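You operate a simulated robot arm through the tools that you are given. There is no shell and no other tool. Be economical: measure what you need, move in short steps, check, and stop when the job is done.

You are at the controls of a simulated two-armed robot. One attempt, no reset.

## Task
On the top of the vice bench, fold the blue cloth in half.

Only the result counts: the job must be done as asked and must still hold three seconds after the hand-in. Knocking over, shifting, dropping, spilling or breaking anything else fails it. Flat cloth is picked up by pressing the open fingertips on it (5 to 10 N) and closing them slowly along it; thin cloth reads only 2 to 8 mm in the jaws.

## Robot
Two 6-joint arms with two-finger parallel grippers on one trunk, on a base that drives. Base frame: it is fixed to the floor where the robot stands at the start and does not move with it; the origin is under the middle of the robot, x ahead of it, y to its left, z up; the surface under the hand at the start is at about z = 860. Readings come in mm, rad, newtons and seconds.
The left shoulder is at the start at [80, 216, 1538], the right one opposite. With the tool pointing down near the work surface each hand reaches from about 100 to 720 mm from the robot's upright axis, wherever it stands, measured 20 degrees to its own side. Places, roughly: top of the vice bench [500, -100, 900]. Payload 3.43 kg a hand.
Tool frame (each hand has its own): the origin (TCP) lies between the finger pads and is the grasp point; the fingertips stand 30 mm ahead of it; z points along the fingers, y is the line along which they close. Largest opening 94 mm; finger width 28, thickness 10; the body of the gripper, 50 by 96 mm, starts 55 mm behind the TCP.
Orientation is that of the tool frame in the base frame, as a unit quaternion [x, y, z, w]. With the fingers straight down and closing along the base's y, the tool's x points along the base's -x, its y along +y and its z along -z.

## Interface
- The arms move only by the tool jog_arm. It takes "left_moves", "right_moves" or both (then of equal length, played together; a hand with none holds still); each is a list that holds one entry, the list of rows, each a list of 6 numbers: the shift along the tool's x, y, z in m, then the turn, a rotation vector about the tool's x, y, z in rad. In form: [[[dx, dy, dz, rx, ry, rz], ...]]. A call has 1 to 8 rows; each row shifts and turns the commanded pose from where the row before left it, along the tool's axes as they then stand. "left_fingers" and "right_fingers" are, for a hand that has rows, the gripper command, from -1 (fully open) to 1 (shut), values between in proportion, set as the call begins (left out, the last holds). A row lasts 0.2 s, in which the tool goes at most 50 mm and 0.15 rad; a call with a longer step from one row to the next is refused whole, and so is a gripper value outside its range. Where a pose cannot be reached the arm comes as near as it can. A force on the tool above 40 N (or 10 N above the force at the start of the call, whichever is more), or a blocked arm, ends the call early, and 0.2 s more pass. Each finger travels about 72 mm/s and halts on what it meets, pressing with about 29 N; the grip force reading is that of the motor and also rises with nothing between the fingers. The clock runs only during rows and for 0.2 s after the last one: add rows that do not move to give the fingers time. It gives the time, the measured TCP pose, the force on the tool (base axes), the opening and the grip force at its end, in the units of the frame above (readings bear some noise), with the torque about the TCP (base axes, N m) and any sound that the robot's microphone picked up, and new pictures: "show" is both (left out), scene, wrist or none (wrist: the cameras of the hands that moved).
- Cameras (640 x 400 px; columns grow to the right, rows downward): "scene" is now at [89.5, -27.3, 1679]; the picture's right is [-0.40, -0.92, 0.00], its down [-0.81, 0.36, -0.47] and it looks along [0.43, -0.19, -0.88] (base axes); focal length 256 px, centre (320, 200). "left" rides on the left gripper at [76, -14, -102] in its tool frame; the picture's right is [0.18, 0.98, 0.00], its down [-0.75, 0.14, -0.64] and it looks along [-0.63, 0.12, 0.77] (tool axes); focal length 243 px, centre (320, 200). "right" rides on the right gripper at [76, 14, -102] in its tool frame; the picture's right is [-0.18, 0.98, 0.00], its down [-0.75, -0.14, -0.64] and it looks along [-0.63, -0.12, 0.77] (tool axes); focal length 243 px, centre (320, 200).
- slide_trunk(by): slides the trunk up (or, below 0, down) by that many mm; the arms and the scene camera ride with it, the base frame stays. It gives what a move gives, with no picture.
- base_move(legs): drives the robot by 1 to 6 legs, each [ahead, left, turn to the left] in mm, mm and rad, along the robot's own axes; the way and the turn of a leg run together, so that a leg with both is an arc; at most 1500 mm and 3.142 rad a leg. The arms and the cameras ride along, it lands a little off, and it stops where it bumps. It gives what a move gives, and a new picture of the scene camera.
- aim_head(pan, tilt): turns the head with the scene camera to pan (to the left, within 1.501 rad either way) and tilt (down, from -0.506 to 1.204), counted from straight ahead of the robot. It gives what a move gives, and a new picture of the scene camera.
- probe_pixels(camera, pixels): for up to 12 pixels [column, row] of the newest picture of that camera ("zoom" is the newest enlarged one), the place [x, y, z] in the base frame of the surface seen there, good to about 2 mm. The clock stands still meanwhile.
- close_up(camera, box): a new picture of the part [left, top, right, bottom] of that camera's present view, enlarged. The clock stands still meanwhile.
- job_done(): hands the job in; it is judged then, once.

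Keep the steps short. Do not move on a guess: measure, check each grasp and each placing, and mend mistakes. In all there are 80 turns and 260 pictures (those below and enlarged ones count). Leave the grippers open and the arms clear of the work at the hand-in unless told otherwise, and finish with a single line.

The tools are called after "Emit:" by a JSON object that holds its "method" and its "body". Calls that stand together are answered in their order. jog_arm: Moves the arms, as the interface text tells. Its arguments: {"type":"object","properties":{"left_moves":{"type":"array","items":{"type":"array","items":{"type":"array","items":{"type":"number"}}}},"left_fingers":{"type":"number"},"right_moves":{"type":"array","items":{"type":"array","items":{"type":"array","items":{"type":"number"}}}},"right_fingers":{"type":"number"},"show":{"type":"string","enum":["both","scene","wrist","none"]}},"required":[]} The other tools are called the same way: slide_trunk (by) slides the trunk up or down; base_move (legs) drives the base; aim_head (pan, tilt) turns the head that bears the scene camera; probe_pixels (camera, pixels) gives the place of the surface under pixels of a picture; close_up (camera, box) takes an enlarged picture of a part of a camera's view; job_done () hands the job in.

At the start:

```text
t: 0.0
left_eef_pos: [530.1, 50.8, 1006.1]
left_orientation: [0.0, 1.0, 0.0, 0.0]
left_force: [-0.6, -0.2, 0.1]
left_wrist_torque: [0.01, -0.03, -0.06]
left_width: 93.8
left_grip_force: 0.2
right_eef_pos: [400.8, -449.1, 973.3]
right_orientation: [0.0, 1.0, 0.0, -0.001]
right_force: [0.6, 0.3, -0.3]
right_wrist_torque: [0.02, -0.01, 0.01]
right_width: 94.1
right_grip_force: 0.0
trunk travel left (down, up): [-768.0, 72.0]
robot x, y, heading: [-1.2, -0.0, 0.002]
head pan, tilt: [-0.415, 1.082]
```

scene: 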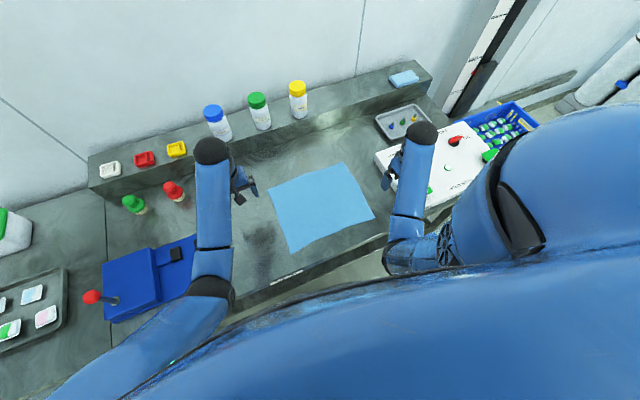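
right: 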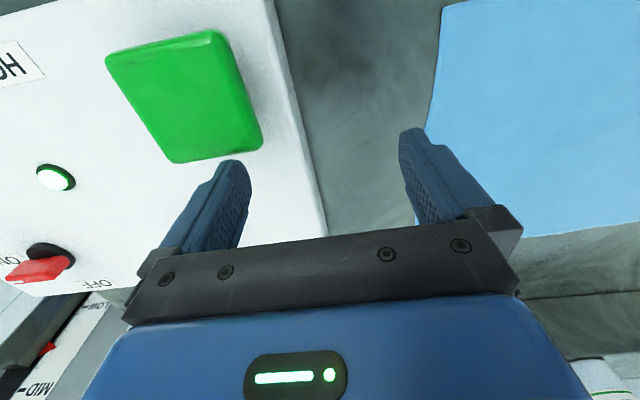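
left: 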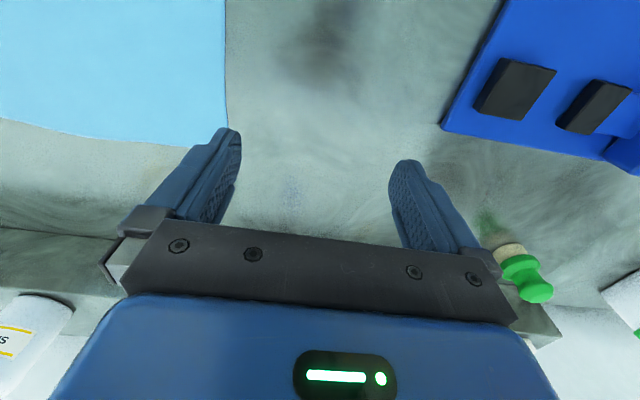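

I see the blue cloth at about (269,187), (344,164), (375,215), (290,252) in the scene. I'll measure the corners and the bench around them.

Emit:
{"method": "probe_pixels", "body": {"camera": "scene", "pixels": [[271, 188], [343, 166], [373, 214], [291, 250], [306, 176], [358, 190], [332, 233], [280, 218], [320, 207], [255, 250], [385, 225], [300, 160]]}}

Emit:
{"method": "close_up", "body": {"camera": "scene", "box": [240, 140, 400, 270]}}

```text
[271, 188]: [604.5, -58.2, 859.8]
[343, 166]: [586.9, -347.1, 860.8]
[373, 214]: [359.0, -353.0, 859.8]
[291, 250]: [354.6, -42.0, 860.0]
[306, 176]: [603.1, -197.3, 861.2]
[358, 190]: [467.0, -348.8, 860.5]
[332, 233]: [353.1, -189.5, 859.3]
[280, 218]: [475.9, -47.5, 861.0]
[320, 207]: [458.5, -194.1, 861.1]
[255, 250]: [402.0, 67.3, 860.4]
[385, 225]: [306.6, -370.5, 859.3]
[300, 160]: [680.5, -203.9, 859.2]
```

```text
3.08 times, centred on (320, 205) of scene
```

zoom: 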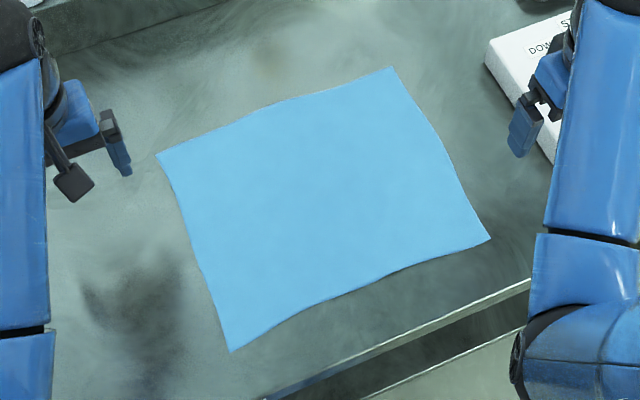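

The cloth is about 250 mm in x (352–604) by 305 mm in y (-45 to -350). My plan is to take the near edge at both corners and carry it over to the far edge. First I'll check the heights of nearby obstacles (white box, tray, blue block) and the near corners in detail.

Emit:
{"method": "probe_pixels", "body": {"camera": "scene", "pixels": [[380, 157], [398, 205], [430, 195], [395, 120], [260, 130], [240, 160], [365, 150], [355, 110], [200, 250], [372, 245]]}}

Emit:
{"method": "probe_pixels", "body": {"camera": "zoom", "pixels": [[160, 155], [392, 72], [486, 238], [232, 348], [250, 340], [455, 248], [300, 311], [380, 278], [530, 285], [280, 395]]}}

```text
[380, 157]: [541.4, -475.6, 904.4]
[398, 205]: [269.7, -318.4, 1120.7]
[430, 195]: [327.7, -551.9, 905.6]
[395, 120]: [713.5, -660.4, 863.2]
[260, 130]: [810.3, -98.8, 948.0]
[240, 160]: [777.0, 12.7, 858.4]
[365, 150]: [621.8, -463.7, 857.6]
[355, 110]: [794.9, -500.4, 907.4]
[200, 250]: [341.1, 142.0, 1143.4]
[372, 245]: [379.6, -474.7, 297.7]
```

```text
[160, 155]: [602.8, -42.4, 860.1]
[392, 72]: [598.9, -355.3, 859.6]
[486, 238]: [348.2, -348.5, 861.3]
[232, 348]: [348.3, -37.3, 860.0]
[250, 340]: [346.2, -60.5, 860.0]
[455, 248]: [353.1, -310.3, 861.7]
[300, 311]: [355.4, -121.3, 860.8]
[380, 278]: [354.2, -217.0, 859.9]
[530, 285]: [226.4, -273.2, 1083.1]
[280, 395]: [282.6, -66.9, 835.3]
```

Near edge is at x≈347 (corners) to 355 (middle), far edge at ≈602. Box top is 905 at y < -463, so it's clear. I'll bring both hands above the near corners and begin turning them so they close along base x, cameras facing outward.

Emit:
{"method": "jog_arm", "body": {"left_moves": [[[0.036, -0.0226, 0, 0, 0, 0], [0.036, -0.0226, 0, 0, 0, 0], [0.036, -0.0226, 0, 0, 0, 0], [0.036, -0.0226, 0, 0, 0, 0], [0.036, -0.0226, 0, 0, 0, 0], [0, 0, 0, 0, 0, 0.15], [0, 0, 0, 0, 0, 0.15], [0, 0, 0, 0, 0, 0.15]]], "right_moves": [[[0.0, 0.0, -0.02, 0, 0, 0], [0.0, 0.0, -0.013, 0, 0, 0], [0.017, 0.04, 0, 0, 0, 0], [0.017, 0.04, 0, 0, 0, 0], [0.017, 0.041, 0, 0, 0, 0], [0, 0, 0, 0, 0, -0.15], [0, 0, 0, 0, 0, -0.15], [0, 0, 0, 0, 0, -0.15]]], "show": "none"}}

Emit:
{"method": "jog_arm", "body": {"left_moves": [[[0, 0, 0, 0, 0, 0.1401], [0, 0, 0, 0, 0, 0.1401], [0, 0, 0, 0, 0, 0.1401], [0, 0, 0, 0, 0, 0.1401], [0, 0, 0, 0, 0, 0.1401], [0, 0, 0, 0, 0, 0.1401], [0, 0, 0, 0, 0, 0.1401], [0, 0, 0, 0, 0, 0.1401]]], "right_moves": [[[0, 0, 0, 0, 0, -0.1401], [0, 0, 0, 0, 0, -0.1401], [0, 0, 0, 0, 0, -0.1401], [0, 0, 0, 0, 0, -0.1401], [0, 0, 0, 0, 0, -0.1401], [0, 0, 0, 0, 0, -0.1401], [0, 0, 0, 0, 0, -0.1401], [0, 0, 0, 0, 0, -0.1401]]]}}

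```text
t: 1.8
left_eef_pos: [355.1, -67.3, 980.9]
left_orientation: [0.224, 0.975, -0.001, 0.0]
left_force: [0.3, 0.7, -0.1]
left_wrist_torque: [0.0, 0.0, -0.03]
left_width: 94.0
left_grip_force: 0.0
left hand out of reach, approached as far as the arm can: row 2, 3, 4, 5
right_eef_pos: [354.7, -331.8, 969.9]
right_orientation: [-0.224, 0.975, -0.001, 0.002]
right_force: [0.1, 0.5, 0.2]
right_wrist_torque: [-0.01, 0.0, -0.04]
right_width: 93.8
right_grip_force: 0.1
right hand out of reach, approached as far as the arm can: row 1, 2, 3, 5
trunk travel left (down, up): [-768.0, 72.0]
robot x, y, heading: [3.6, 1.8, 0.002]
head pan, tilt: [-0.415, 1.082]
```

```text
t: 3.6
left_eef_pos: [355.5, -67.8, 980.5]
left_orientation: [0.708, 0.706, 0.0, 0.001]
left_force: [0.5, -0.8, 0.0]
left_wrist_torque: [0.0, -0.02, -0.01]
left_width: 93.8
left_grip_force: 0.1
right_eef_pos: [354.8, -330.1, 969.5]
right_orientation: [0.708, -0.707, 0.001, -0.001]
right_force: [-1.2, 0.4, 0.2]
right_wrist_torque: [-0.03, 0.04, 0.0]
right_width: 93.9
right_grip_force: 0.1
trunk travel left (down, up): [-768.0, 72.0]
robot x, y, heading: [1.1, 1.4, -0.002]
head pan, tilt: [-0.415, 1.082]
```

scene: 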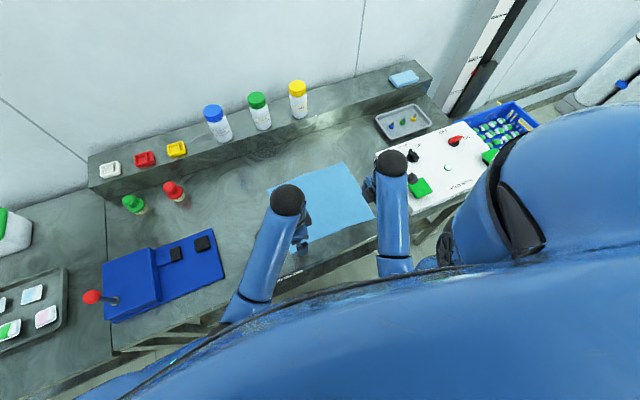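
right: 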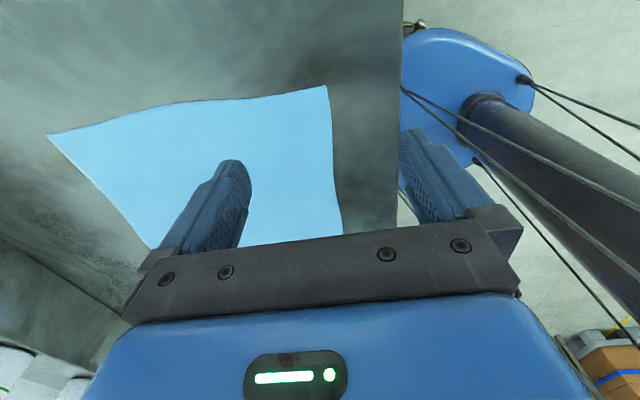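
left: 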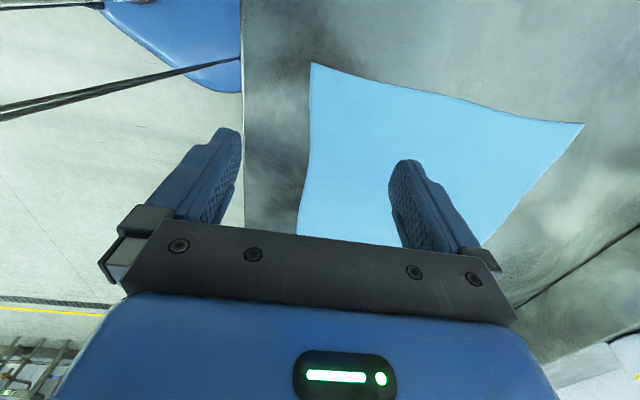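

Both hands now close along x. Next I set the openings to about 30 mm, shift x to 359 so the outer finger stands just outside the edge (x≈348), and go down to 10 mm above the bench.

Emit:
{"method": "jog_arm", "body": {"left_moves": [[[0.008, 0.0035, 0.02, 0, 0, 0], [0, 0, 0.02, 0, 0, 0], [0, 0, 0.02, 0, 0, 0], [0, 0, 0.01, 0, 0, 0], [0, 0, 0, 0, 0, 0]]], "left_fingers": 0.36, "right_moves": [[[0, -0.004, 0.02, 0, 0, 0], [0, 0, 0.02, 0, 0, 0], [0, 0, 0.02, 0, 0, 0], [0, 0, 0.0, 0, 0, 0], [0, 0, 0, 0, 0, 0]]], "right_fingers": 0.36, "show": "wrist"}}

```text
t: 4.8
left_eef_pos: [361.0, -60.2, 909.5]
left_orientation: [0.707, 0.707, 0.0, 0.0]
left_force: [0.7, -0.2, 0.4]
left_wrist_torque: [-0.02, -0.01, 0.0]
left_width: 29.9
left_grip_force: 0.0
right_eef_pos: [356.9, -331.1, 910.7]
right_orientation: [0.708, -0.707, 0.0, 0.001]
right_force: [0.4, -0.2, 0.0]
right_wrist_torque: [0.01, -0.01, 0.0]
right_width: 30.1
right_grip_force: 0.0
trunk travel left (down, up): [-768.0, 72.0]
robot x, y, heading: [-1.8, 0.9, 0.002]
head pan, tilt: [-0.415, 1.082]
```

right: 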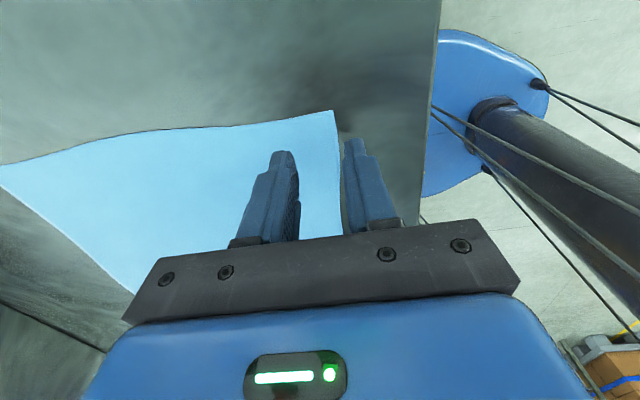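
left: 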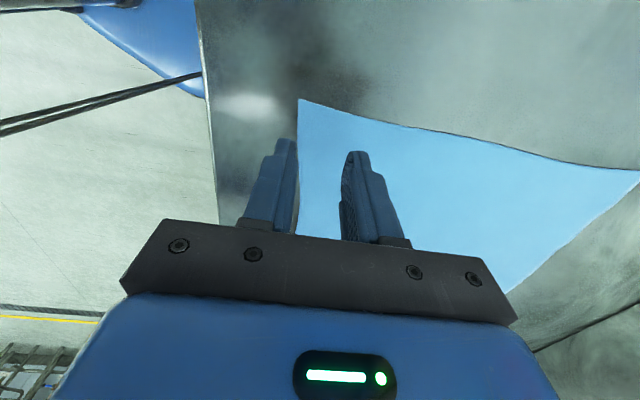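

In the left view the corner is at (300,100) and the outer finger is just left of the edge. The right view is the mirror, with its corner at (333,112). I'll measure edge positions next to the fingers.

Emit:
{"method": "probe_pixels", "body": {"camera": "left", "pixels": [[302, 103], [302, 140], [303, 180], [330, 150], [284, 142], [357, 155]]}}

Emit:
{"method": "probe_pixels", "body": {"camera": "right", "pixels": [[331, 115], [335, 150], [338, 190], [310, 170], [355, 143], [283, 155]]}}

```text
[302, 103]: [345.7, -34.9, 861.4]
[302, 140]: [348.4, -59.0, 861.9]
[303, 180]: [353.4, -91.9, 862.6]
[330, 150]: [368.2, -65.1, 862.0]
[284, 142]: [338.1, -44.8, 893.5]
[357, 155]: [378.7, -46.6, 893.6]
```

```text
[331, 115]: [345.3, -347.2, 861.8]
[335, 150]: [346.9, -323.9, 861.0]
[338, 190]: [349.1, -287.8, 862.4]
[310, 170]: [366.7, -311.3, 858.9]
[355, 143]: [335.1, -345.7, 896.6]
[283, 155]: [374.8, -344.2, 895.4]
```

Edges lie 2 mm (left) and 5 mm (right) inside the outer fingers, which is what I wanted. Now down to near contact.

Emit:
{"method": "jog_arm", "body": {"left_moves": [[[0, 0, 0.01, 0, 0, 0], [0, 0, 0.006, 0, 0, 0], [0, 0, 0.002, 0, 0, 0], [0, 0, 0, 0, 0, 0]]], "right_moves": [[[0, 0, 0.01, 0, 0, 0], [0, 0, 0.006, 0, 0, 0], [0, 0, 0.003, 0, 0, 0], [0, 0, 0, 0, 0, 0]]], "show": "none"}}

```text
t: 5.8
left_eef_pos: [359.2, -60.1, 891.4]
left_orientation: [0.707, 0.707, 0.0, 0.001]
left_force: [0.6, -0.1, 0.8]
left_wrist_torque: [0.02, -0.02, 0.0]
left_width: 30.0
left_grip_force: 0.1
right_eef_pos: [358.7, -330.1, 892.3]
right_orientation: [0.708, -0.706, -0.001, 0.0]
right_force: [0.6, 0.1, 1.4]
right_wrist_torque: [-0.01, -0.07, 0.03]
right_width: 30.0
right_grip_force: 0.1
trunk travel left (down, up): [-768.0, 72.0]
robot x, y, heading: [-0.8, 0.4, -0.005]
head pan, tilt: [-0.415, 1.082]
```

Almost touching (about 1 N). I press 2 mm more in small steps.

Emit:
{"method": "jog_arm", "body": {"left_moves": [[[0, 0, 0.001, 0, 0, 0], [0, 0, 0.001, 0, 0, 0], [0, 0, 0, 0, 0, 0]]], "right_moves": [[[0, 0, 0.001, 0, 0, 0], [0, 0, 0.001, 0, 0, 0], [0, 0, 0, 0, 0, 0]]], "show": "none"}}

```text
t: 6.6
left_eef_pos: [359.6, -59.8, 892.4]
left_orientation: [0.708, 0.707, 0.001, 0.002]
left_force: [1.5, -2.3, 11.7]
left_wrist_torque: [0.0, -0.06, -0.05]
left_width: 30.2
left_grip_force: 0.2
right_eef_pos: [357.9, -329.2, 891.0]
right_orientation: [-0.707, 0.708, -0.002, 0.001]
right_force: [-0.6, -3.1, 15.5]
right_wrist_torque: [-0.12, -0.31, -0.05]
right_width: 30.4
right_grip_force: 0.3
trunk travel left (down, up): [-768.0, 72.0]
robot x, y, heading: [-1.2, -2.5, 0.001]
head pan, tilt: [-0.415, 1.082]
```

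Pressing at 12 and 15 N, a bit too much. I'll ease off slightly and close in small stages.

Emit:
{"method": "jog_arm", "body": {"left_moves": [[[0, 0, -0.0005, 0, 0, 0], [0, 0, 0, 0, 0, 0]]], "left_fingers": 0.46, "right_moves": [[[0, 0, -0.0009, 0, 0, 0], [0, 0, 0, 0, 0, 0]]], "right_fingers": 0.46, "show": "wrist"}}

```text
t: 7.2
left_eef_pos: [358.7, -59.0, 891.4]
left_orientation: [0.707, 0.707, 0.001, 0.0]
left_force: [2.5, 0.0, 8.5]
left_wrist_torque: [0.04, -0.12, 0.0]
left_width: 26.0
left_grip_force: 0.0
right_eef_pos: [358.8, -330.5, 890.6]
right_orientation: [0.707, -0.707, 0.001, 0.0]
right_force: [0.2, -4.5, 16.2]
right_wrist_torque: [-0.19, -0.31, -0.07]
right_width: 25.6
right_grip_force: 0.0
trunk travel left (down, up): [-768.0, 72.0]
robot x, y, heading: [3.2, 0.3, 0.002]
head pan, tilt: [-0.415, 1.082]
```

right: 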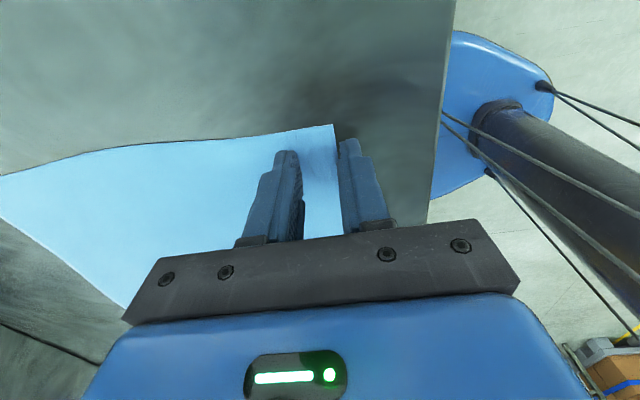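
left: 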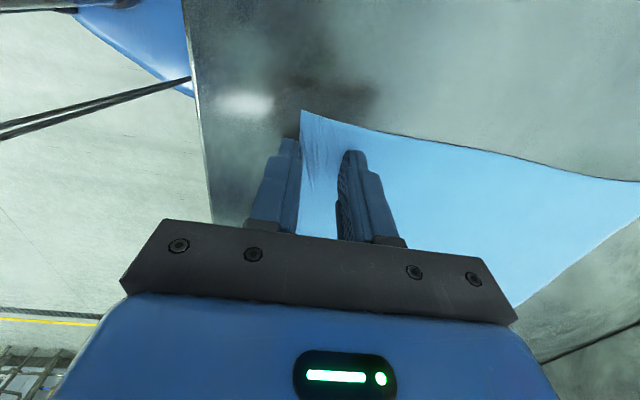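

Left is beginning to wrinkle the cloth. Right still reads 16 N, so I ease it up another 0.7 mm and carry on closing.

Emit:
{"method": "jog_arm", "body": {"left_moves": [[[0, 0, 0, 0, 0, 0], [0, 0, 0, 0, 0, 0]]], "left_fingers": 0.6, "right_moves": [[[0, 0, -0.0007, 0, 0, 0], [0, 0, 0, 0, 0, 0]]], "right_fingers": 0.6, "show": "wrist"}}

```text
t: 7.8
left_eef_pos: [358.7, -60.3, 891.2]
left_orientation: [0.707, 0.707, 0.001, 0.0]
left_force: [0.3, -1.4, 8.0]
left_wrist_torque: [0.0, 0.0, -0.06]
left_width: 18.7
left_grip_force: 0.1
right_eef_pos: [356.3, -329.7, 892.0]
right_orientation: [-0.706, 0.708, -0.002, 0.0]
right_force: [0.3, -0.9, 17.0]
right_wrist_torque: [-0.07, -0.23, -0.03]
right_width: 19.3
right_grip_force: 0.3
trunk travel left (down, up): [-768.0, 72.0]
robot x, y, heading: [-2.8, 1.3, 0.0]
head pan, tilt: [-0.415, 1.082]
```

right: 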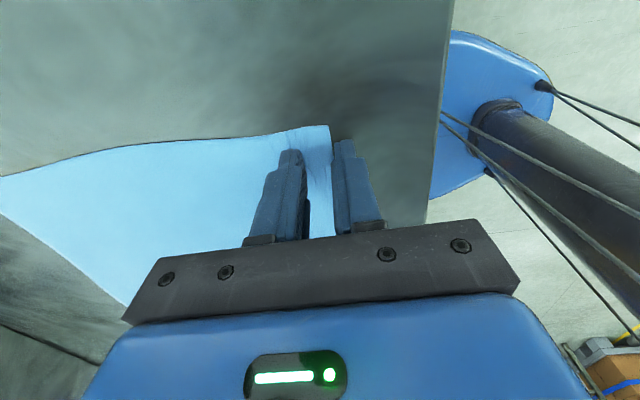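
left: 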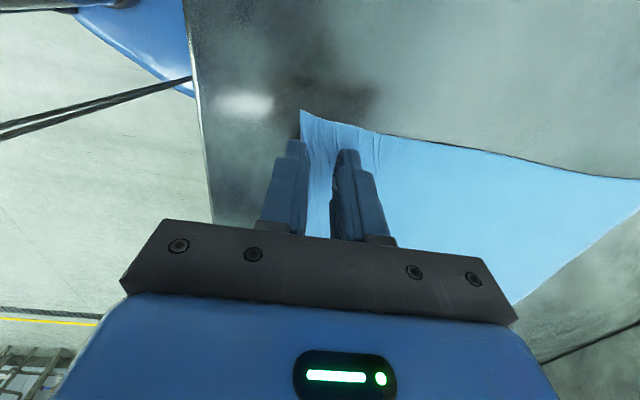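

Both are buckling the cloth between the fingers. I keep closing.

Emit:
{"method": "jog_arm", "body": {"left_moves": [[[0, 0, 0, 0, 0, 0], [0, 0, 0, 0, 0, 0]]], "left_fingers": 0.75, "right_moves": [[[0, 0, -0.0006, 0, 0, 0], [0, 0, 0, 0, 0, 0]]], "right_fingers": 0.75, "show": "none"}}

Emit:
{"method": "jog_arm", "body": {"left_moves": [[[0, 0, 0, 0, 0, 0], [0, 0, 0, 0, 0, 0]]], "left_fingers": 0.88, "right_moves": [[[0, 0, 0, 0, 0, 0], [0, 0, 0, 0, 0, 0]]], "right_fingers": 0.88, "show": "wrist"}}

```text
t: 8.4
left_eef_pos: [358.0, -59.0, 891.9]
left_orientation: [0.708, 0.706, 0.0, 0.002]
left_force: [-0.6, -0.5, 8.5]
left_wrist_torque: [0.0, 0.01, 0.03]
left_width: 9.7
left_grip_force: 0.0
right_eef_pos: [355.7, -329.5, 891.3]
right_orientation: [0.707, -0.707, 0.0, 0.0]
right_force: [-1.8, 1.8, 10.8]
right_wrist_torque: [0.07, 0.02, 0.01]
right_width: 9.9
right_grip_force: 0.1
trunk travel left (down, up): [-768.0, 72.0]
robot x, y, heading: [-0.3, 1.8, 0.001]
head pan, tilt: [-0.415, 1.082]
```

```text
t: 9.0
left_eef_pos: [357.9, -58.7, 892.7]
left_orientation: [0.707, 0.707, 0.0, 0.0]
left_force: [-2.6, 0.7, 10.4]
left_wrist_torque: [0.06, 0.06, 0.04]
left_width: 5.5
left_grip_force: 0.0
right_eef_pos: [356.2, -329.3, 891.2]
right_orientation: [-0.707, 0.707, -0.001, 0.001]
right_force: [1.1, 1.0, 6.7]
right_wrist_torque: [0.04, -0.07, -0.01]
right_width: 6.4
right_grip_force: 5.2
trunk travel left (down, up): [-768.0, 72.0]
robot x, y, heading: [-1.8, -4.8, -0.0]
head pan, tilt: [-0.415, 1.082]
```

right: 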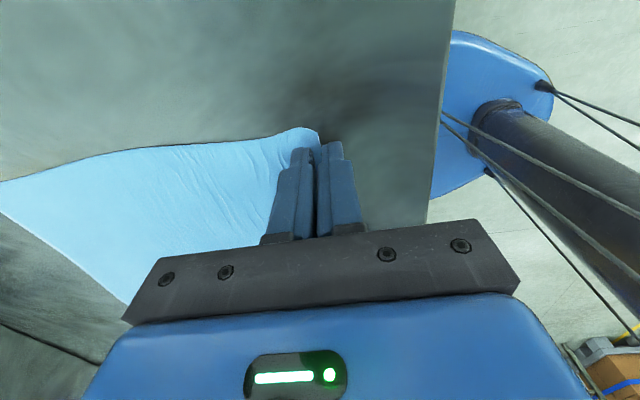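
left: 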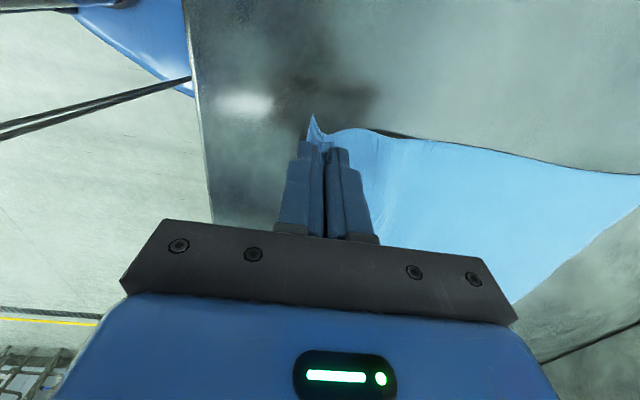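

Close fully, then lift 30 mm to check the grasps.

Emit:
{"method": "jog_arm", "body": {"left_moves": [[[0, 0, 0, 0, 0, 0], [0, 0, 0, 0, 0, 0], [0, 0, -0.005, 0, 0, 0], [0, 0, -0.01, 0, 0, 0], [0, 0.005, -0.015, 0, 0, 0], [0, 0, 0, 0, 0, 0]]], "left_fingers": 1, "right_moves": [[[0, 0, 0, 0, 0, 0], [0, 0, 0, 0, 0, 0], [0, 0, -0.005, 0, 0, 0], [0, 0, -0.01, 0, 0, 0], [0, -0.005, -0.015, 0, 0, 0], [0, 0, 0, 0, 0, 0]]], "right_fingers": 1}}

```text
t: 10.4
left_eef_pos: [364.3, -59.6, 919.2]
left_orientation: [0.707, 0.707, 0.001, 0.001]
left_force: [0.0, 0.0, -0.8]
left_wrist_torque: [-0.02, 0.0, 0.0]
left_width: 0.2
left_grip_force: 28.7
right_eef_pos: [361.8, -329.9, 920.1]
right_orientation: [0.708, -0.707, 0.0, 0.001]
right_force: [-0.3, -0.5, 0.5]
right_wrist_torque: [-0.01, 0.01, -0.05]
right_width: 1.1
right_grip_force: 29.3
trunk travel left (down, up): [-768.0, 72.0]
robot x, y, heading: [-1.7, 4.2, 0.001]
head pan, tilt: [-0.415, 1.082]
```

scene: 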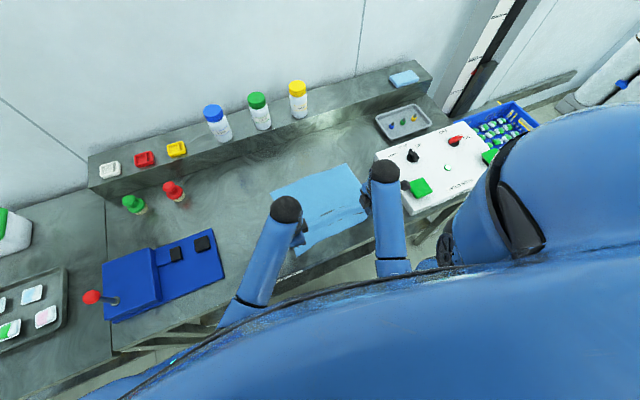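
right: 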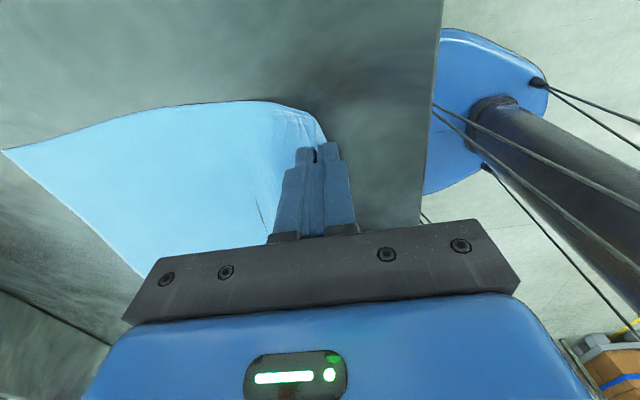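
left: 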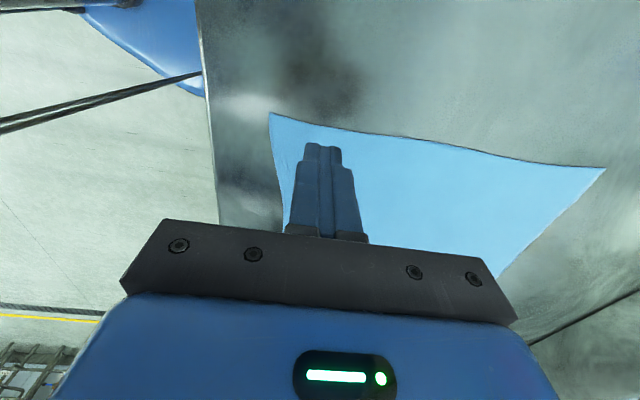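

Right has the edge (1.1 mm in the jaws). Left slipped out (0.2 mm, cloth flat below it). I'll measure the left edge for a second grasp.

Emit:
{"method": "probe_pixels", "body": {"camera": "left", "pixels": [[272, 117], [279, 145], [284, 180], [287, 205], [380, 150]]}}

Emit:
{"method": "close_up", "body": {"camera": "right", "box": [220, 80, 380, 180]}}

```text
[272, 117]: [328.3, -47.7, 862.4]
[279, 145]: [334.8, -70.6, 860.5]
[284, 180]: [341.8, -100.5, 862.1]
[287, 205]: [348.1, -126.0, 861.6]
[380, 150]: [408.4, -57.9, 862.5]
```

```text
4.00 times, centred on (300, 130) of right
```

zoom: 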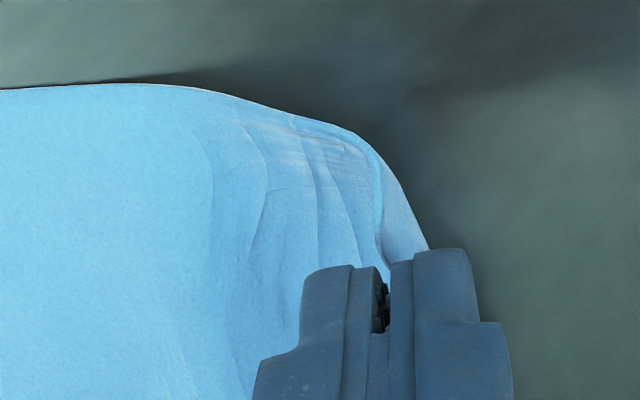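

The left edge has slid to x≈332. I'll open left to about 40 mm, set its TCP at x≈356, y≈-66 (outer finger right on the edge), and lower to near contact. Right holds.

Emit:
{"method": "jog_arm", "body": {"left_moves": [[[-0.006, -0.008, 0, 0, 0, 0], [0, 0, 0, 0, 0, 0], [0, 0, 0.01, 0, 0, 0], [0, 0, 0.01, 0, 0, 0], [0, 0, 0.006, 0, 0, 0], [0, 0, 0, 0, 0, 0]]], "left_fingers": 0.15, "show": "wrist"}}

```text
t: 11.8
left_eef_pos: [355.9, -66.0, 893.7]
left_orientation: [0.707, 0.707, 0.0, -0.001]
left_force: [0.1, 1.3, 0.3]
left_wrist_torque: [0.03, 0.02, -0.01]
left_width: 40.0
left_grip_force: 0.0
right_eef_pos: [363.2, -329.6, 920.8]
right_orientation: [-0.707, 0.708, 0.0, 0.0]
right_force: [0.7, -0.7, -0.2]
right_wrist_torque: [0.0, -0.01, -0.02]
right_width: 0.9
right_grip_force: 28.4
trunk travel left (down, up): [-768.0, 72.0]
robot x, y, heading: [0.0, 0.0, -0.005]
head pan, tilt: [-0.415, 1.082]
```

left: 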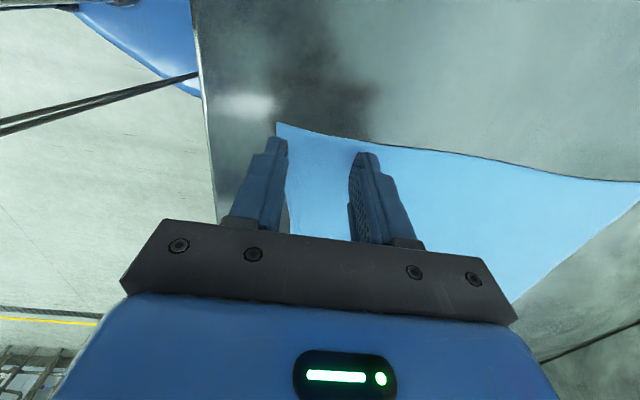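

The outer finger sits on the edge. I press lightly and begin to close.

Emit:
{"method": "jog_arm", "body": {"left_moves": [[[0, 0, 0.0015, 0, 0, 0], [0, 0, 0.001, 0, 0, 0], [0, 0, 0, 0, 0, 0]]], "show": "none"}}

```text
t: 12.6
left_eef_pos: [355.3, -65.2, 891.0]
left_orientation: [0.707, 0.707, 0.0, -0.001]
left_force: [0.1, -0.1, 2.8]
left_wrist_torque: [-0.01, 0.01, 0.0]
left_width: 40.2
left_grip_force: 0.2
right_eef_pos: [362.5, -329.8, 920.4]
right_orientation: [-0.707, 0.707, 0.0, 0.0]
right_force: [0.7, 0.5, -0.2]
right_wrist_torque: [-0.01, -0.01, 0.01]
right_width: 1.0
right_grip_force: 29.4
trunk travel left (down, up): [-768.0, 72.0]
robot x, y, heading: [3.1, 0.2, -0.001]
head pan, tilt: [-0.415, 1.082]
```

2.8 N so far. I press 0.6 mm more and begin closing.

Emit:
{"method": "jog_arm", "body": {"left_moves": [[[0, 0, 0.0006, 0, 0, 0], [0, 0, 0, 0, 0, 0]]], "left_fingers": 0.27, "show": "none"}}

Emit:
{"method": "jog_arm", "body": {"left_moves": [[[0, 0, 0, 0, 0, 0], [0, 0, 0, 0, 0, 0]]], "left_fingers": 0.4, "show": "wrist"}}

```text
t: 13.2
left_eef_pos: [356.8, -65.4, 890.7]
left_orientation: [0.707, 0.707, 0.001, 0.0]
left_force: [-1.3, -0.3, 5.3]
left_wrist_torque: [0.03, 0.03, -0.03]
left_width: 34.3
left_grip_force: 0.2
right_eef_pos: [362.6, -329.1, 921.9]
right_orientation: [-0.707, 0.707, 0.0, 0.0]
right_force: [0.9, 0.6, 0.2]
right_wrist_torque: [-0.01, -0.01, 0.01]
right_width: 0.6
right_grip_force: 29.4
trunk travel left (down, up): [-768.0, 72.0]
robot x, y, heading: [-0.8, 2.5, 0.001]
head pan, tilt: [-0.415, 1.082]
```

```text
t: 13.8
left_eef_pos: [355.7, -65.6, 891.5]
left_orientation: [0.707, 0.707, -0.001, 0.0]
left_force: [0.3, -0.3, 5.5]
left_wrist_torque: [0.0, -0.02, 0.03]
left_width: 27.5
left_grip_force: 0.0
right_eef_pos: [362.3, -328.5, 920.4]
right_orientation: [0.707, -0.707, 0.0, -0.001]
right_force: [-0.6, 0.0, -0.5]
right_wrist_torque: [0.02, 0.01, 0.04]
right_width: 1.0
right_grip_force: 29.3
trunk travel left (down, up): [-768.0, 72.0]
robot x, y, heading: [-2.4, 1.5, -0.002]
head pan, tilt: [-0.415, 1.082]
```

left: 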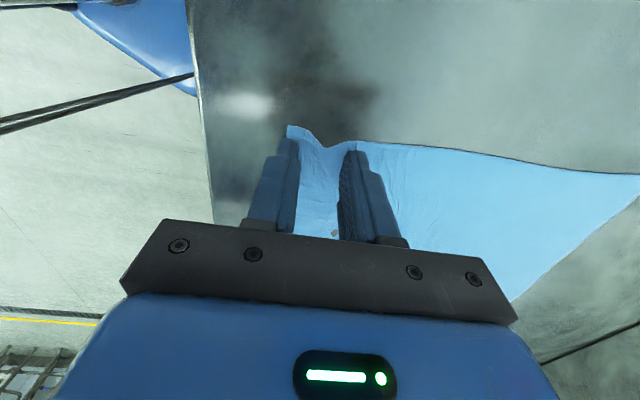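

The cloth is bunching between the fingers. I continue closing in stages.

Emit:
{"method": "jog_arm", "body": {"left_moves": [[[0, 0, 0, 0, 0, 0], [0, 0, 0, 0, 0, 0]]], "left_fingers": 0.55, "show": "none"}}

Emit:
{"method": "jog_arm", "body": {"left_moves": [[[0, 0, 0, 0, 0, 0], [0, 0, 0, 0, 0, 0]]], "left_fingers": 0.7, "show": "wrist"}}

Emit:
{"method": "jog_arm", "body": {"left_moves": [[[0, 0, 0, 0, 0, 0], [0, 0, 0, 0, 0, 0]]], "left_fingers": 0.84, "show": "none"}}

Emit:
{"method": "jog_arm", "body": {"left_moves": [[[0, 0, 0, 0, 0, 0], [0, 0, 0, 0, 0, 0], [0, 0, 0, 0, 0, 0]]], "left_fingers": 1, "show": "wrist"}}

```text
t: 14.4
left_eef_pos: [358.3, -65.7, 892.4]
left_orientation: [0.707, 0.707, 0.0, 0.0]
left_force: [0.2, -1.1, 7.1]
left_wrist_torque: [0.05, -0.02, 0.0]
left_width: 20.7
left_grip_force: 0.1
right_eef_pos: [363.6, -329.6, 921.3]
right_orientation: [-0.706, 0.708, 0.0, 0.0]
right_force: [0.3, 0.6, -0.2]
right_wrist_torque: [-0.02, 0.02, -0.01]
right_width: 0.7
right_grip_force: 29.3
trunk travel left (down, up): [-768.0, 72.0]
robot x, y, heading: [-3.2, -1.7, 0.0]
head pan, tilt: [-0.415, 1.082]
```

```text
t: 15.0
left_eef_pos: [357.4, -65.5, 891.1]
left_orientation: [0.707, 0.707, 0.0, 0.0]
left_force: [-0.2, 0.0, 7.7]
left_wrist_torque: [0.0, -0.01, 0.0]
left_width: 13.5
left_grip_force: 0.2
right_eef_pos: [363.8, -328.9, 920.2]
right_orientation: [0.707, -0.707, 0.0, 0.0]
right_force: [-0.8, -0.2, 0.5]
right_wrist_torque: [0.01, 0.02, -0.01]
right_width: 0.9
right_grip_force: 28.6
trunk travel left (down, up): [-768.0, 72.0]
robot x, y, heading: [0.5, -0.4, 0.003]
head pan, tilt: [-0.415, 1.082]
```

left: 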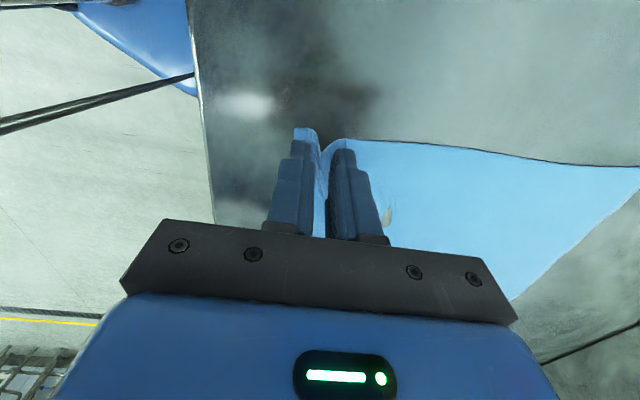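

```text
t: 15.6
left_eef_pos: [356.9, -65.8, 892.1]
left_orientation: [0.707, 0.707, 0.001, 0.0]
left_force: [0.2, 0.0, 9.0]
left_wrist_torque: [0.0, -0.02, -0.02]
left_width: 6.8
left_grip_force: 0.0
right_eef_pos: [362.0, -329.0, 921.0]
right_orientation: [-0.707, 0.707, 0.001, 0.0]
right_force: [0.5, 0.0, 0.3]
right_wrist_torque: [0.01, -0.01, 0.0]
right_width: 0.9
right_grip_force: 29.2
trunk travel left (down, up): [-768.0, 72.0]
robot x, y, heading: [1.5, 1.3, -0.004]
head pan, tilt: [-0.415, 1.082]
```

```text
t: 16.4
left_eef_pos: [356.6, -65.3, 891.8]
left_orientation: [0.707, 0.707, 0.0, 0.0]
left_force: [0.8, 0.0, 10.4]
left_wrist_torque: [-0.06, -0.01, -0.02]
left_width: 0.0
left_grip_force: 28.9
right_eef_pos: [361.2, -328.9, 920.4]
right_orientation: [0.707, -0.707, 0.0, 0.0]
right_force: [0.1, 1.1, 0.3]
right_wrist_torque: [0.01, 0.02, -0.02]
right_width: 1.1
right_grip_force: 28.5
trunk travel left (down, up): [-768.0, 72.0]
robot x, y, heading: [-0.2, -1.7, -0.002]
head pan, tilt: [-0.415, 1.082]
```

left: 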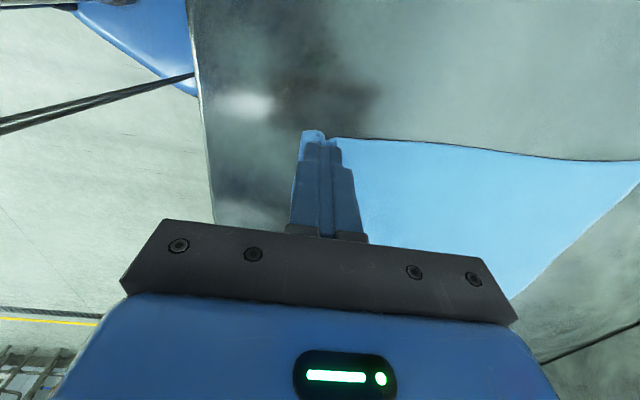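

0.0 mm: the cloth was not caught. I lift left, open to 30 mm and look at the edge again.

Emit:
{"method": "jog_arm", "body": {"left_moves": [[[0, 0, -0.01, 0, 0, 0], [0, 0, -0.015, 0, 0, 0], [0, 0, 0, 0, 0, 0], [0, 0, 0, 0, 0, 0], [0, 0, 0, 0, 0, 0]]], "left_fingers": 0.36, "show": "wrist"}}

```text
t: 17.6
left_eef_pos: [357.5, -64.5, 918.9]
left_orientation: [0.707, 0.707, 0.0, 0.0]
left_force: [0.4, 0.3, -0.2]
left_wrist_torque: [0.01, 0.01, 0.0]
left_width: 30.0
left_grip_force: 0.1
right_eef_pos: [363.5, -329.0, 920.5]
right_orientation: [0.707, -0.707, 0.0, -0.001]
right_force: [0.3, -0.1, 0.8]
right_wrist_torque: [-0.01, 0.0, -0.02]
right_width: 0.8
right_grip_force: 28.9
trunk travel left (down, up): [-768.0, 72.0]
robot x, y, heading: [-3.6, 2.2, -0.004]
head pan, tilt: [-0.415, 1.082]
```

left: 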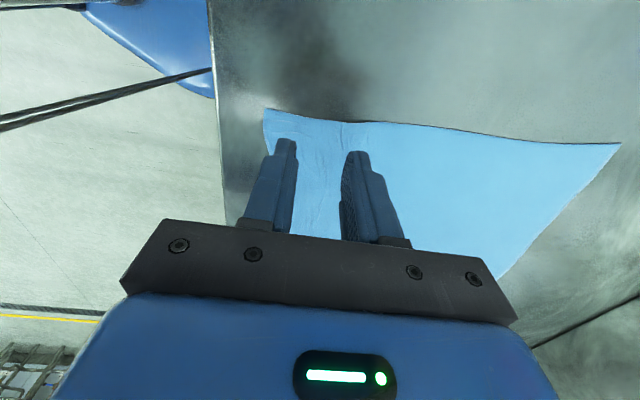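

Emit:
{"method": "probe_pixels", "body": {"camera": "left", "pixels": [[265, 112], [268, 135], [270, 150], [320, 170], [345, 140], [288, 205], [380, 140]]}}

Emit:
{"method": "close_up", "body": {"camera": "left", "box": [220, 90, 420, 215]}}

```text
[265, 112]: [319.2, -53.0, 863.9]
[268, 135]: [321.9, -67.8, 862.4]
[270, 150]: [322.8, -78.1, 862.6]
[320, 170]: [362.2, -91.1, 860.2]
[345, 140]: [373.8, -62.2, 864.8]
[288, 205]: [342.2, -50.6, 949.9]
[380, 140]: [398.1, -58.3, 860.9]
```

```text
3.20 times, centred on (320, 152) of left
```

zoom: 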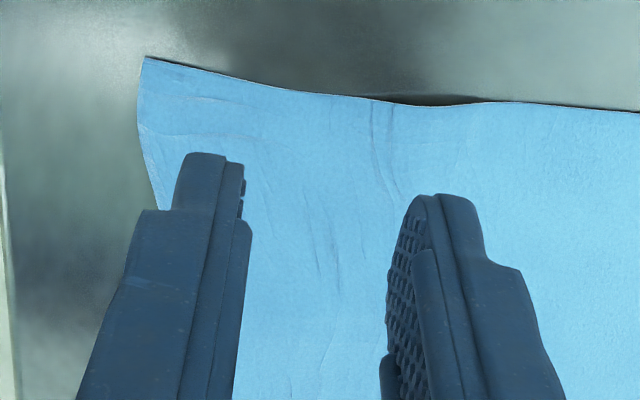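

The edge is now at x≈321. This time both fingertips go fully on the cloth: TCP to x≈348 (outer finger spans about 323–333), then press harder, about 10 N.

Emit:
{"method": "jog_arm", "body": {"left_moves": [[[-0.003, -0.0095, 0, 0, 0, 0], [0, 0, 0.01, 0, 0, 0], [0, 0, 0.01, 0, 0, 0], [0, 0, 0.006, 0, 0, 0], [0, 0, 0.0015, 0, 0, 0], [0, 0, 0.001, 0, 0, 0], [0, 0, 0.0005, 0, 0, 0], [0, 0, 0, 0, 0, 0]]], "show": "wrist"}}

```text
t: 19.1
left_eef_pos: [348.8, -69.7, 892.4]
left_orientation: [0.707, 0.707, 0.0, 0.005]
left_force: [-3.2, 3.0, 18.9]
left_wrist_torque: [0.18, 0.44, -0.03]
left_width: 31.4
left_grip_force: 0.9
right_eef_pos: [361.6, -329.6, 921.5]
right_orientation: [0.707, -0.707, 0.0, 0.0]
right_force: [0.5, 0.0, -0.1]
right_wrist_torque: [0.02, 0.04, 0.01]
right_width: 1.0
right_grip_force: 29.0
trunk travel left (down, up): [-768.0, 72.0]
robot x, y, heading: [0.3, 0.5, 0.002]
head pan, tilt: [-0.415, 1.082]
stopped in row 7 (left hand): the force on the tool passed its limit at 43 N (the readings are from after the stop); the commanded pose is now the measured one
```

left: 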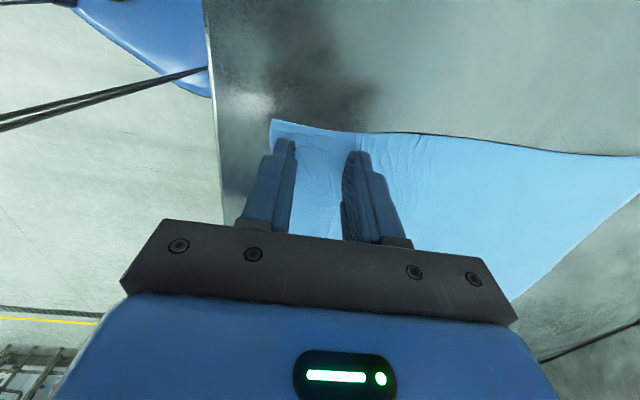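

Force spiked to 43 N, now 19 N. I ease off by 0.8 mm and look at the load.

Emit:
{"method": "jog_arm", "body": {"left_moves": [[[0, 0, -0.0008, 0, 0, 0], [0, 0, 0, 0, 0, 0]]], "show": "none"}}

```text
t: 19.6
left_eef_pos: [349.0, -69.6, 891.4]
left_orientation: [0.707, 0.707, 0.0, 0.004]
left_force: [3.2, 0.4, 14.5]
left_wrist_torque: [0.06, 0.11, 0.01]
left_width: 28.9
left_grip_force: 0.1
right_eef_pos: [362.9, -329.5, 921.1]
right_orientation: [0.708, -0.707, 0.0, 0.0]
right_force: [0.0, 0.2, 0.4]
right_wrist_torque: [0.01, -0.03, -0.02]
right_width: 0.8
right_grip_force: 29.0
trunk travel left (down, up): [-768.0, 72.0]
robot x, y, heading: [2.6, 0.6, 0.004]
head pan, tilt: [-0.415, 1.082]
```

14.5 N, similar to what worked on the right. Closing in stages.

Emit:
{"method": "jog_arm", "body": {"left_moves": [[[0, 0, -0.0002, 0, 0, 0], [0, 0, 0, 0, 0, 0]]], "left_fingers": 0.48, "show": "none"}}

Emit:
{"method": "jog_arm", "body": {"left_moves": [[[0, 0, 0, 0, 0, 0], [0, 0, 0, 0, 0, 0]]], "left_fingers": 0.6, "show": "wrist"}}

Emit:
{"method": "jog_arm", "body": {"left_moves": [[[0, 0, 0, 0, 0, 0], [0, 0, 0, 0, 0, 0]]], "left_fingers": 0.74, "show": "wrist"}}

```text
t: 20.2
left_eef_pos: [348.4, -69.9, 890.5]
left_orientation: [0.707, 0.707, 0.0, 0.003]
left_force: [0.5, -1.1, 15.3]
left_wrist_torque: [0.04, 0.17, -0.02]
left_width: 25.2
left_grip_force: 0.3
right_eef_pos: [362.1, -328.9, 921.6]
right_orientation: [0.708, -0.707, 0.0, 0.0]
right_force: [0.8, 0.3, 0.8]
right_wrist_torque: [0.02, 0.01, 0.01]
right_width: 0.9
right_grip_force: 28.8
trunk travel left (down, up): [-768.0, 72.0]
robot x, y, heading: [-2.2, -2.9, 0.005]
head pan, tilt: [-0.415, 1.082]
```

```text
t: 20.9
left_eef_pos: [349.3, -69.9, 891.9]
left_orientation: [0.707, 0.707, 0.0, 0.003]
left_force: [2.4, -0.1, 15.8]
left_wrist_torque: [0.04, 0.07, -0.02]
left_width: 17.5
left_grip_force: 0.0
right_eef_pos: [362.6, -328.1, 921.8]
right_orientation: [0.707, -0.707, 0.0, 0.0]
right_force: [0.0, -0.6, -0.7]
right_wrist_torque: [0.03, -0.01, -0.03]
right_width: 0.7
right_grip_force: 29.1
trunk travel left (down, up): [-768.0, 72.0]
robot x, y, heading: [-0.9, -0.8, 0.001]
head pan, tilt: [-0.415, 1.082]
```

left: 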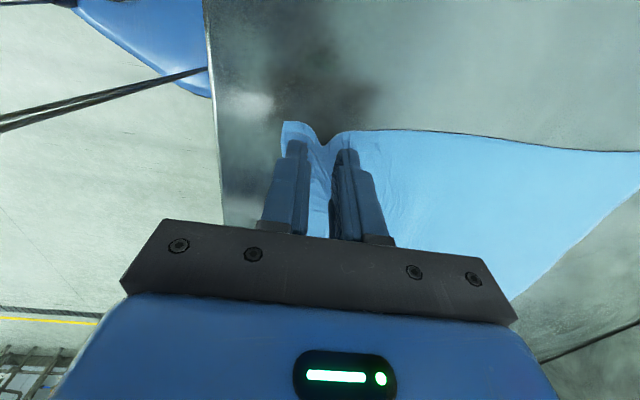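

```text
t: 21.4
left_eef_pos: [349.8, -69.9, 891.3]
left_orientation: [0.707, 0.707, 0.0, 0.003]
left_force: [1.0, -0.6, 15.7]
left_wrist_torque: [0.05, 0.03, -0.04]
left_width: 11.3
left_grip_force: 0.1
right_eef_pos: [361.6, -329.9, 921.6]
right_orientation: [0.707, -0.707, 0.0, -0.001]
right_force: [-0.1, 0.2, -0.4]
right_wrist_torque: [0.02, 0.03, -0.01]
right_width: 1.3
right_grip_force: 29.4
trunk travel left (down, up): [-768.0, 72.0]
robot x, y, heading: [-3.0, 0.0, 0.004]
head pan, tilt: [-0.415, 1.082]
```

left: 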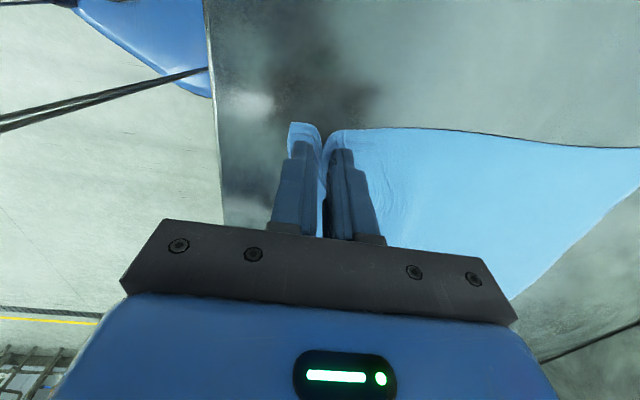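

Emit:
{"method": "close_up", "body": {"camera": "left", "box": [250, 100, 410, 200]}}

Emit:
{"method": "probe_pixels", "body": {"camera": "left", "pixels": [[305, 127], [320, 140], [325, 150], [335, 138], [350, 132]]}}

```text
4.00 times, centred on (330, 150) of left
```

zoom: 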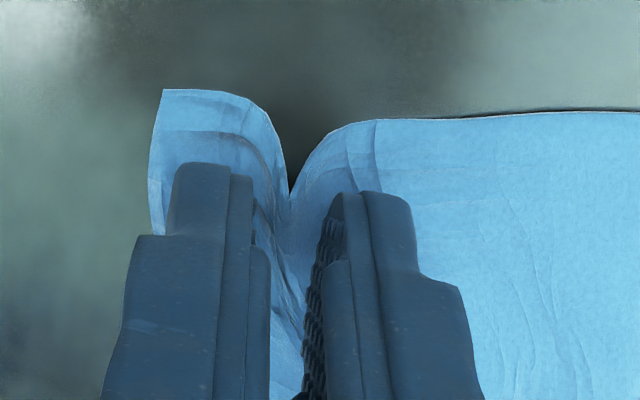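

```text
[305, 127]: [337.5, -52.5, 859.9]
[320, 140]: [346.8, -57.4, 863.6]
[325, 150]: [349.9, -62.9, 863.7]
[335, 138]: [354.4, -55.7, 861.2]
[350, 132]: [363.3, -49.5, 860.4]
```

The cloth is gathering between the pads and there is a fold between them. I close the rest slowly.

Emit:
{"method": "jog_arm", "body": {"left_moves": [[[0, 0, 0, 0, 0, 0], [0, 0, 0, 0, 0, 0]]], "left_fingers": 0.86, "show": "none"}}

Emit:
{"method": "jog_arm", "body": {"left_moves": [[[0, 0, 0, 0, 0, 0], [0, 0, 0, 0, 0, 0], [0, 0, 0, 0, 0, 0]]], "left_fingers": 1, "show": "wrist"}}

```text
t: 22.1
left_eef_pos: [349.3, -70.3, 891.7]
left_orientation: [0.707, 0.707, 0.0, 0.004]
left_force: [-0.7, -0.5, 15.7]
left_wrist_torque: [-0.02, 0.03, 0.0]
left_width: 6.8
left_grip_force: 0.4
right_eef_pos: [362.1, -330.3, 921.3]
right_orientation: [0.707, -0.707, 0.0, 0.001]
right_force: [1.4, 0.3, -0.5]
right_wrist_torque: [0.04, -0.01, 0.0]
right_width: 1.0
right_grip_force: 29.2
trunk travel left (down, up): [-768.0, 72.0]
robot x, y, heading: [-2.1, -3.1, -0.001]
head pan, tilt: [-0.415, 1.082]
```

```text
t: 22.9
left_eef_pos: [350.4, -71.3, 891.0]
left_orientation: [0.707, 0.707, 0.0, 0.003]
left_force: [0.7, 0.1, 17.0]
left_wrist_torque: [-0.07, -0.07, 0.01]
left_width: 2.7
left_grip_force: 29.0
right_eef_pos: [362.5, -329.8, 920.9]
right_orientation: [-0.707, 0.707, 0.0, 0.0]
right_force: [0.3, 0.4, 0.0]
right_wrist_torque: [0.04, 0.0, 0.02]
right_width: 1.0
right_grip_force: 29.2
trunk travel left (down, up): [-768.0, 72.0]
robot x, y, heading: [-1.6, 1.3, 0.003]
head pan, tilt: [-0.415, 1.082]
```

left: 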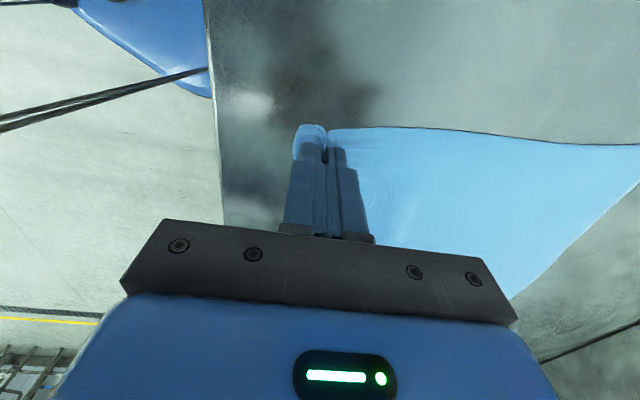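

2.7 mm: left has cloth. I lift it 30 mm while moving a little forward and check.

Emit:
{"method": "jog_arm", "body": {"left_moves": [[[0, 0, -0.005, 0, 0, 0], [0, 0.002, -0.01, 0, 0, 0], [0, 0.003, -0.015, 0, 0, 0], [0, 0, 0, 0, 0, 0]]]}}

Emit:
{"method": "close_up", "body": {"camera": "scene", "box": [240, 140, 400, 270]}}

```text
t: 23.9
left_eef_pos: [354.8, -69.8, 920.2]
left_orientation: [0.707, 0.707, 0.0, 0.002]
left_force: [-0.1, -0.4, -0.2]
left_wrist_torque: [0.0, -0.01, -0.02]
left_width: 2.4
left_grip_force: 28.8
right_eef_pos: [363.4, -328.8, 920.5]
right_orientation: [-0.707, 0.707, 0.0, 0.0]
right_force: [-0.1, -0.3, -0.2]
right_wrist_torque: [0.0, 0.0, -0.02]
right_width: 1.1
right_grip_force: 29.1
trunk travel left (down, up): [-768.0, 72.0]
robot x, y, heading: [2.0, -1.5, -0.001]
head pan, tilt: [-0.415, 1.082]
```

scene: 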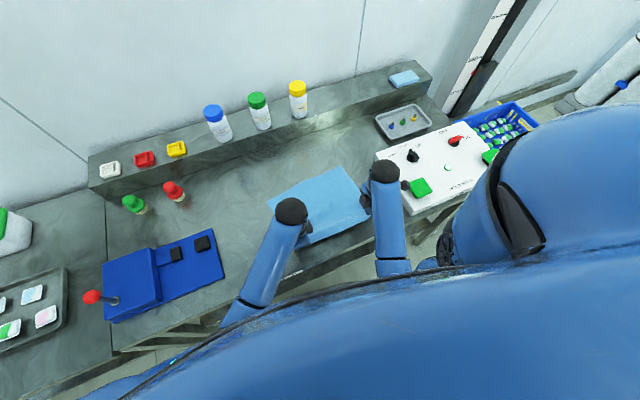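
left: 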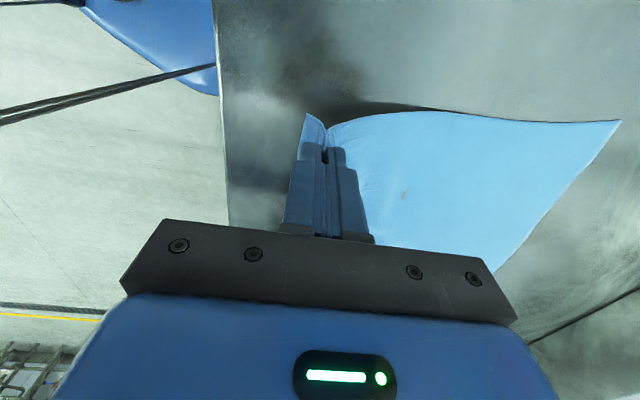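

```text
3.08 times, centred on (320, 205) of scene
```

zoom: 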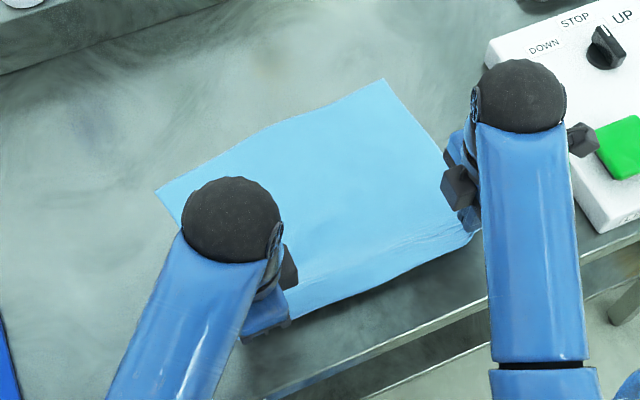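

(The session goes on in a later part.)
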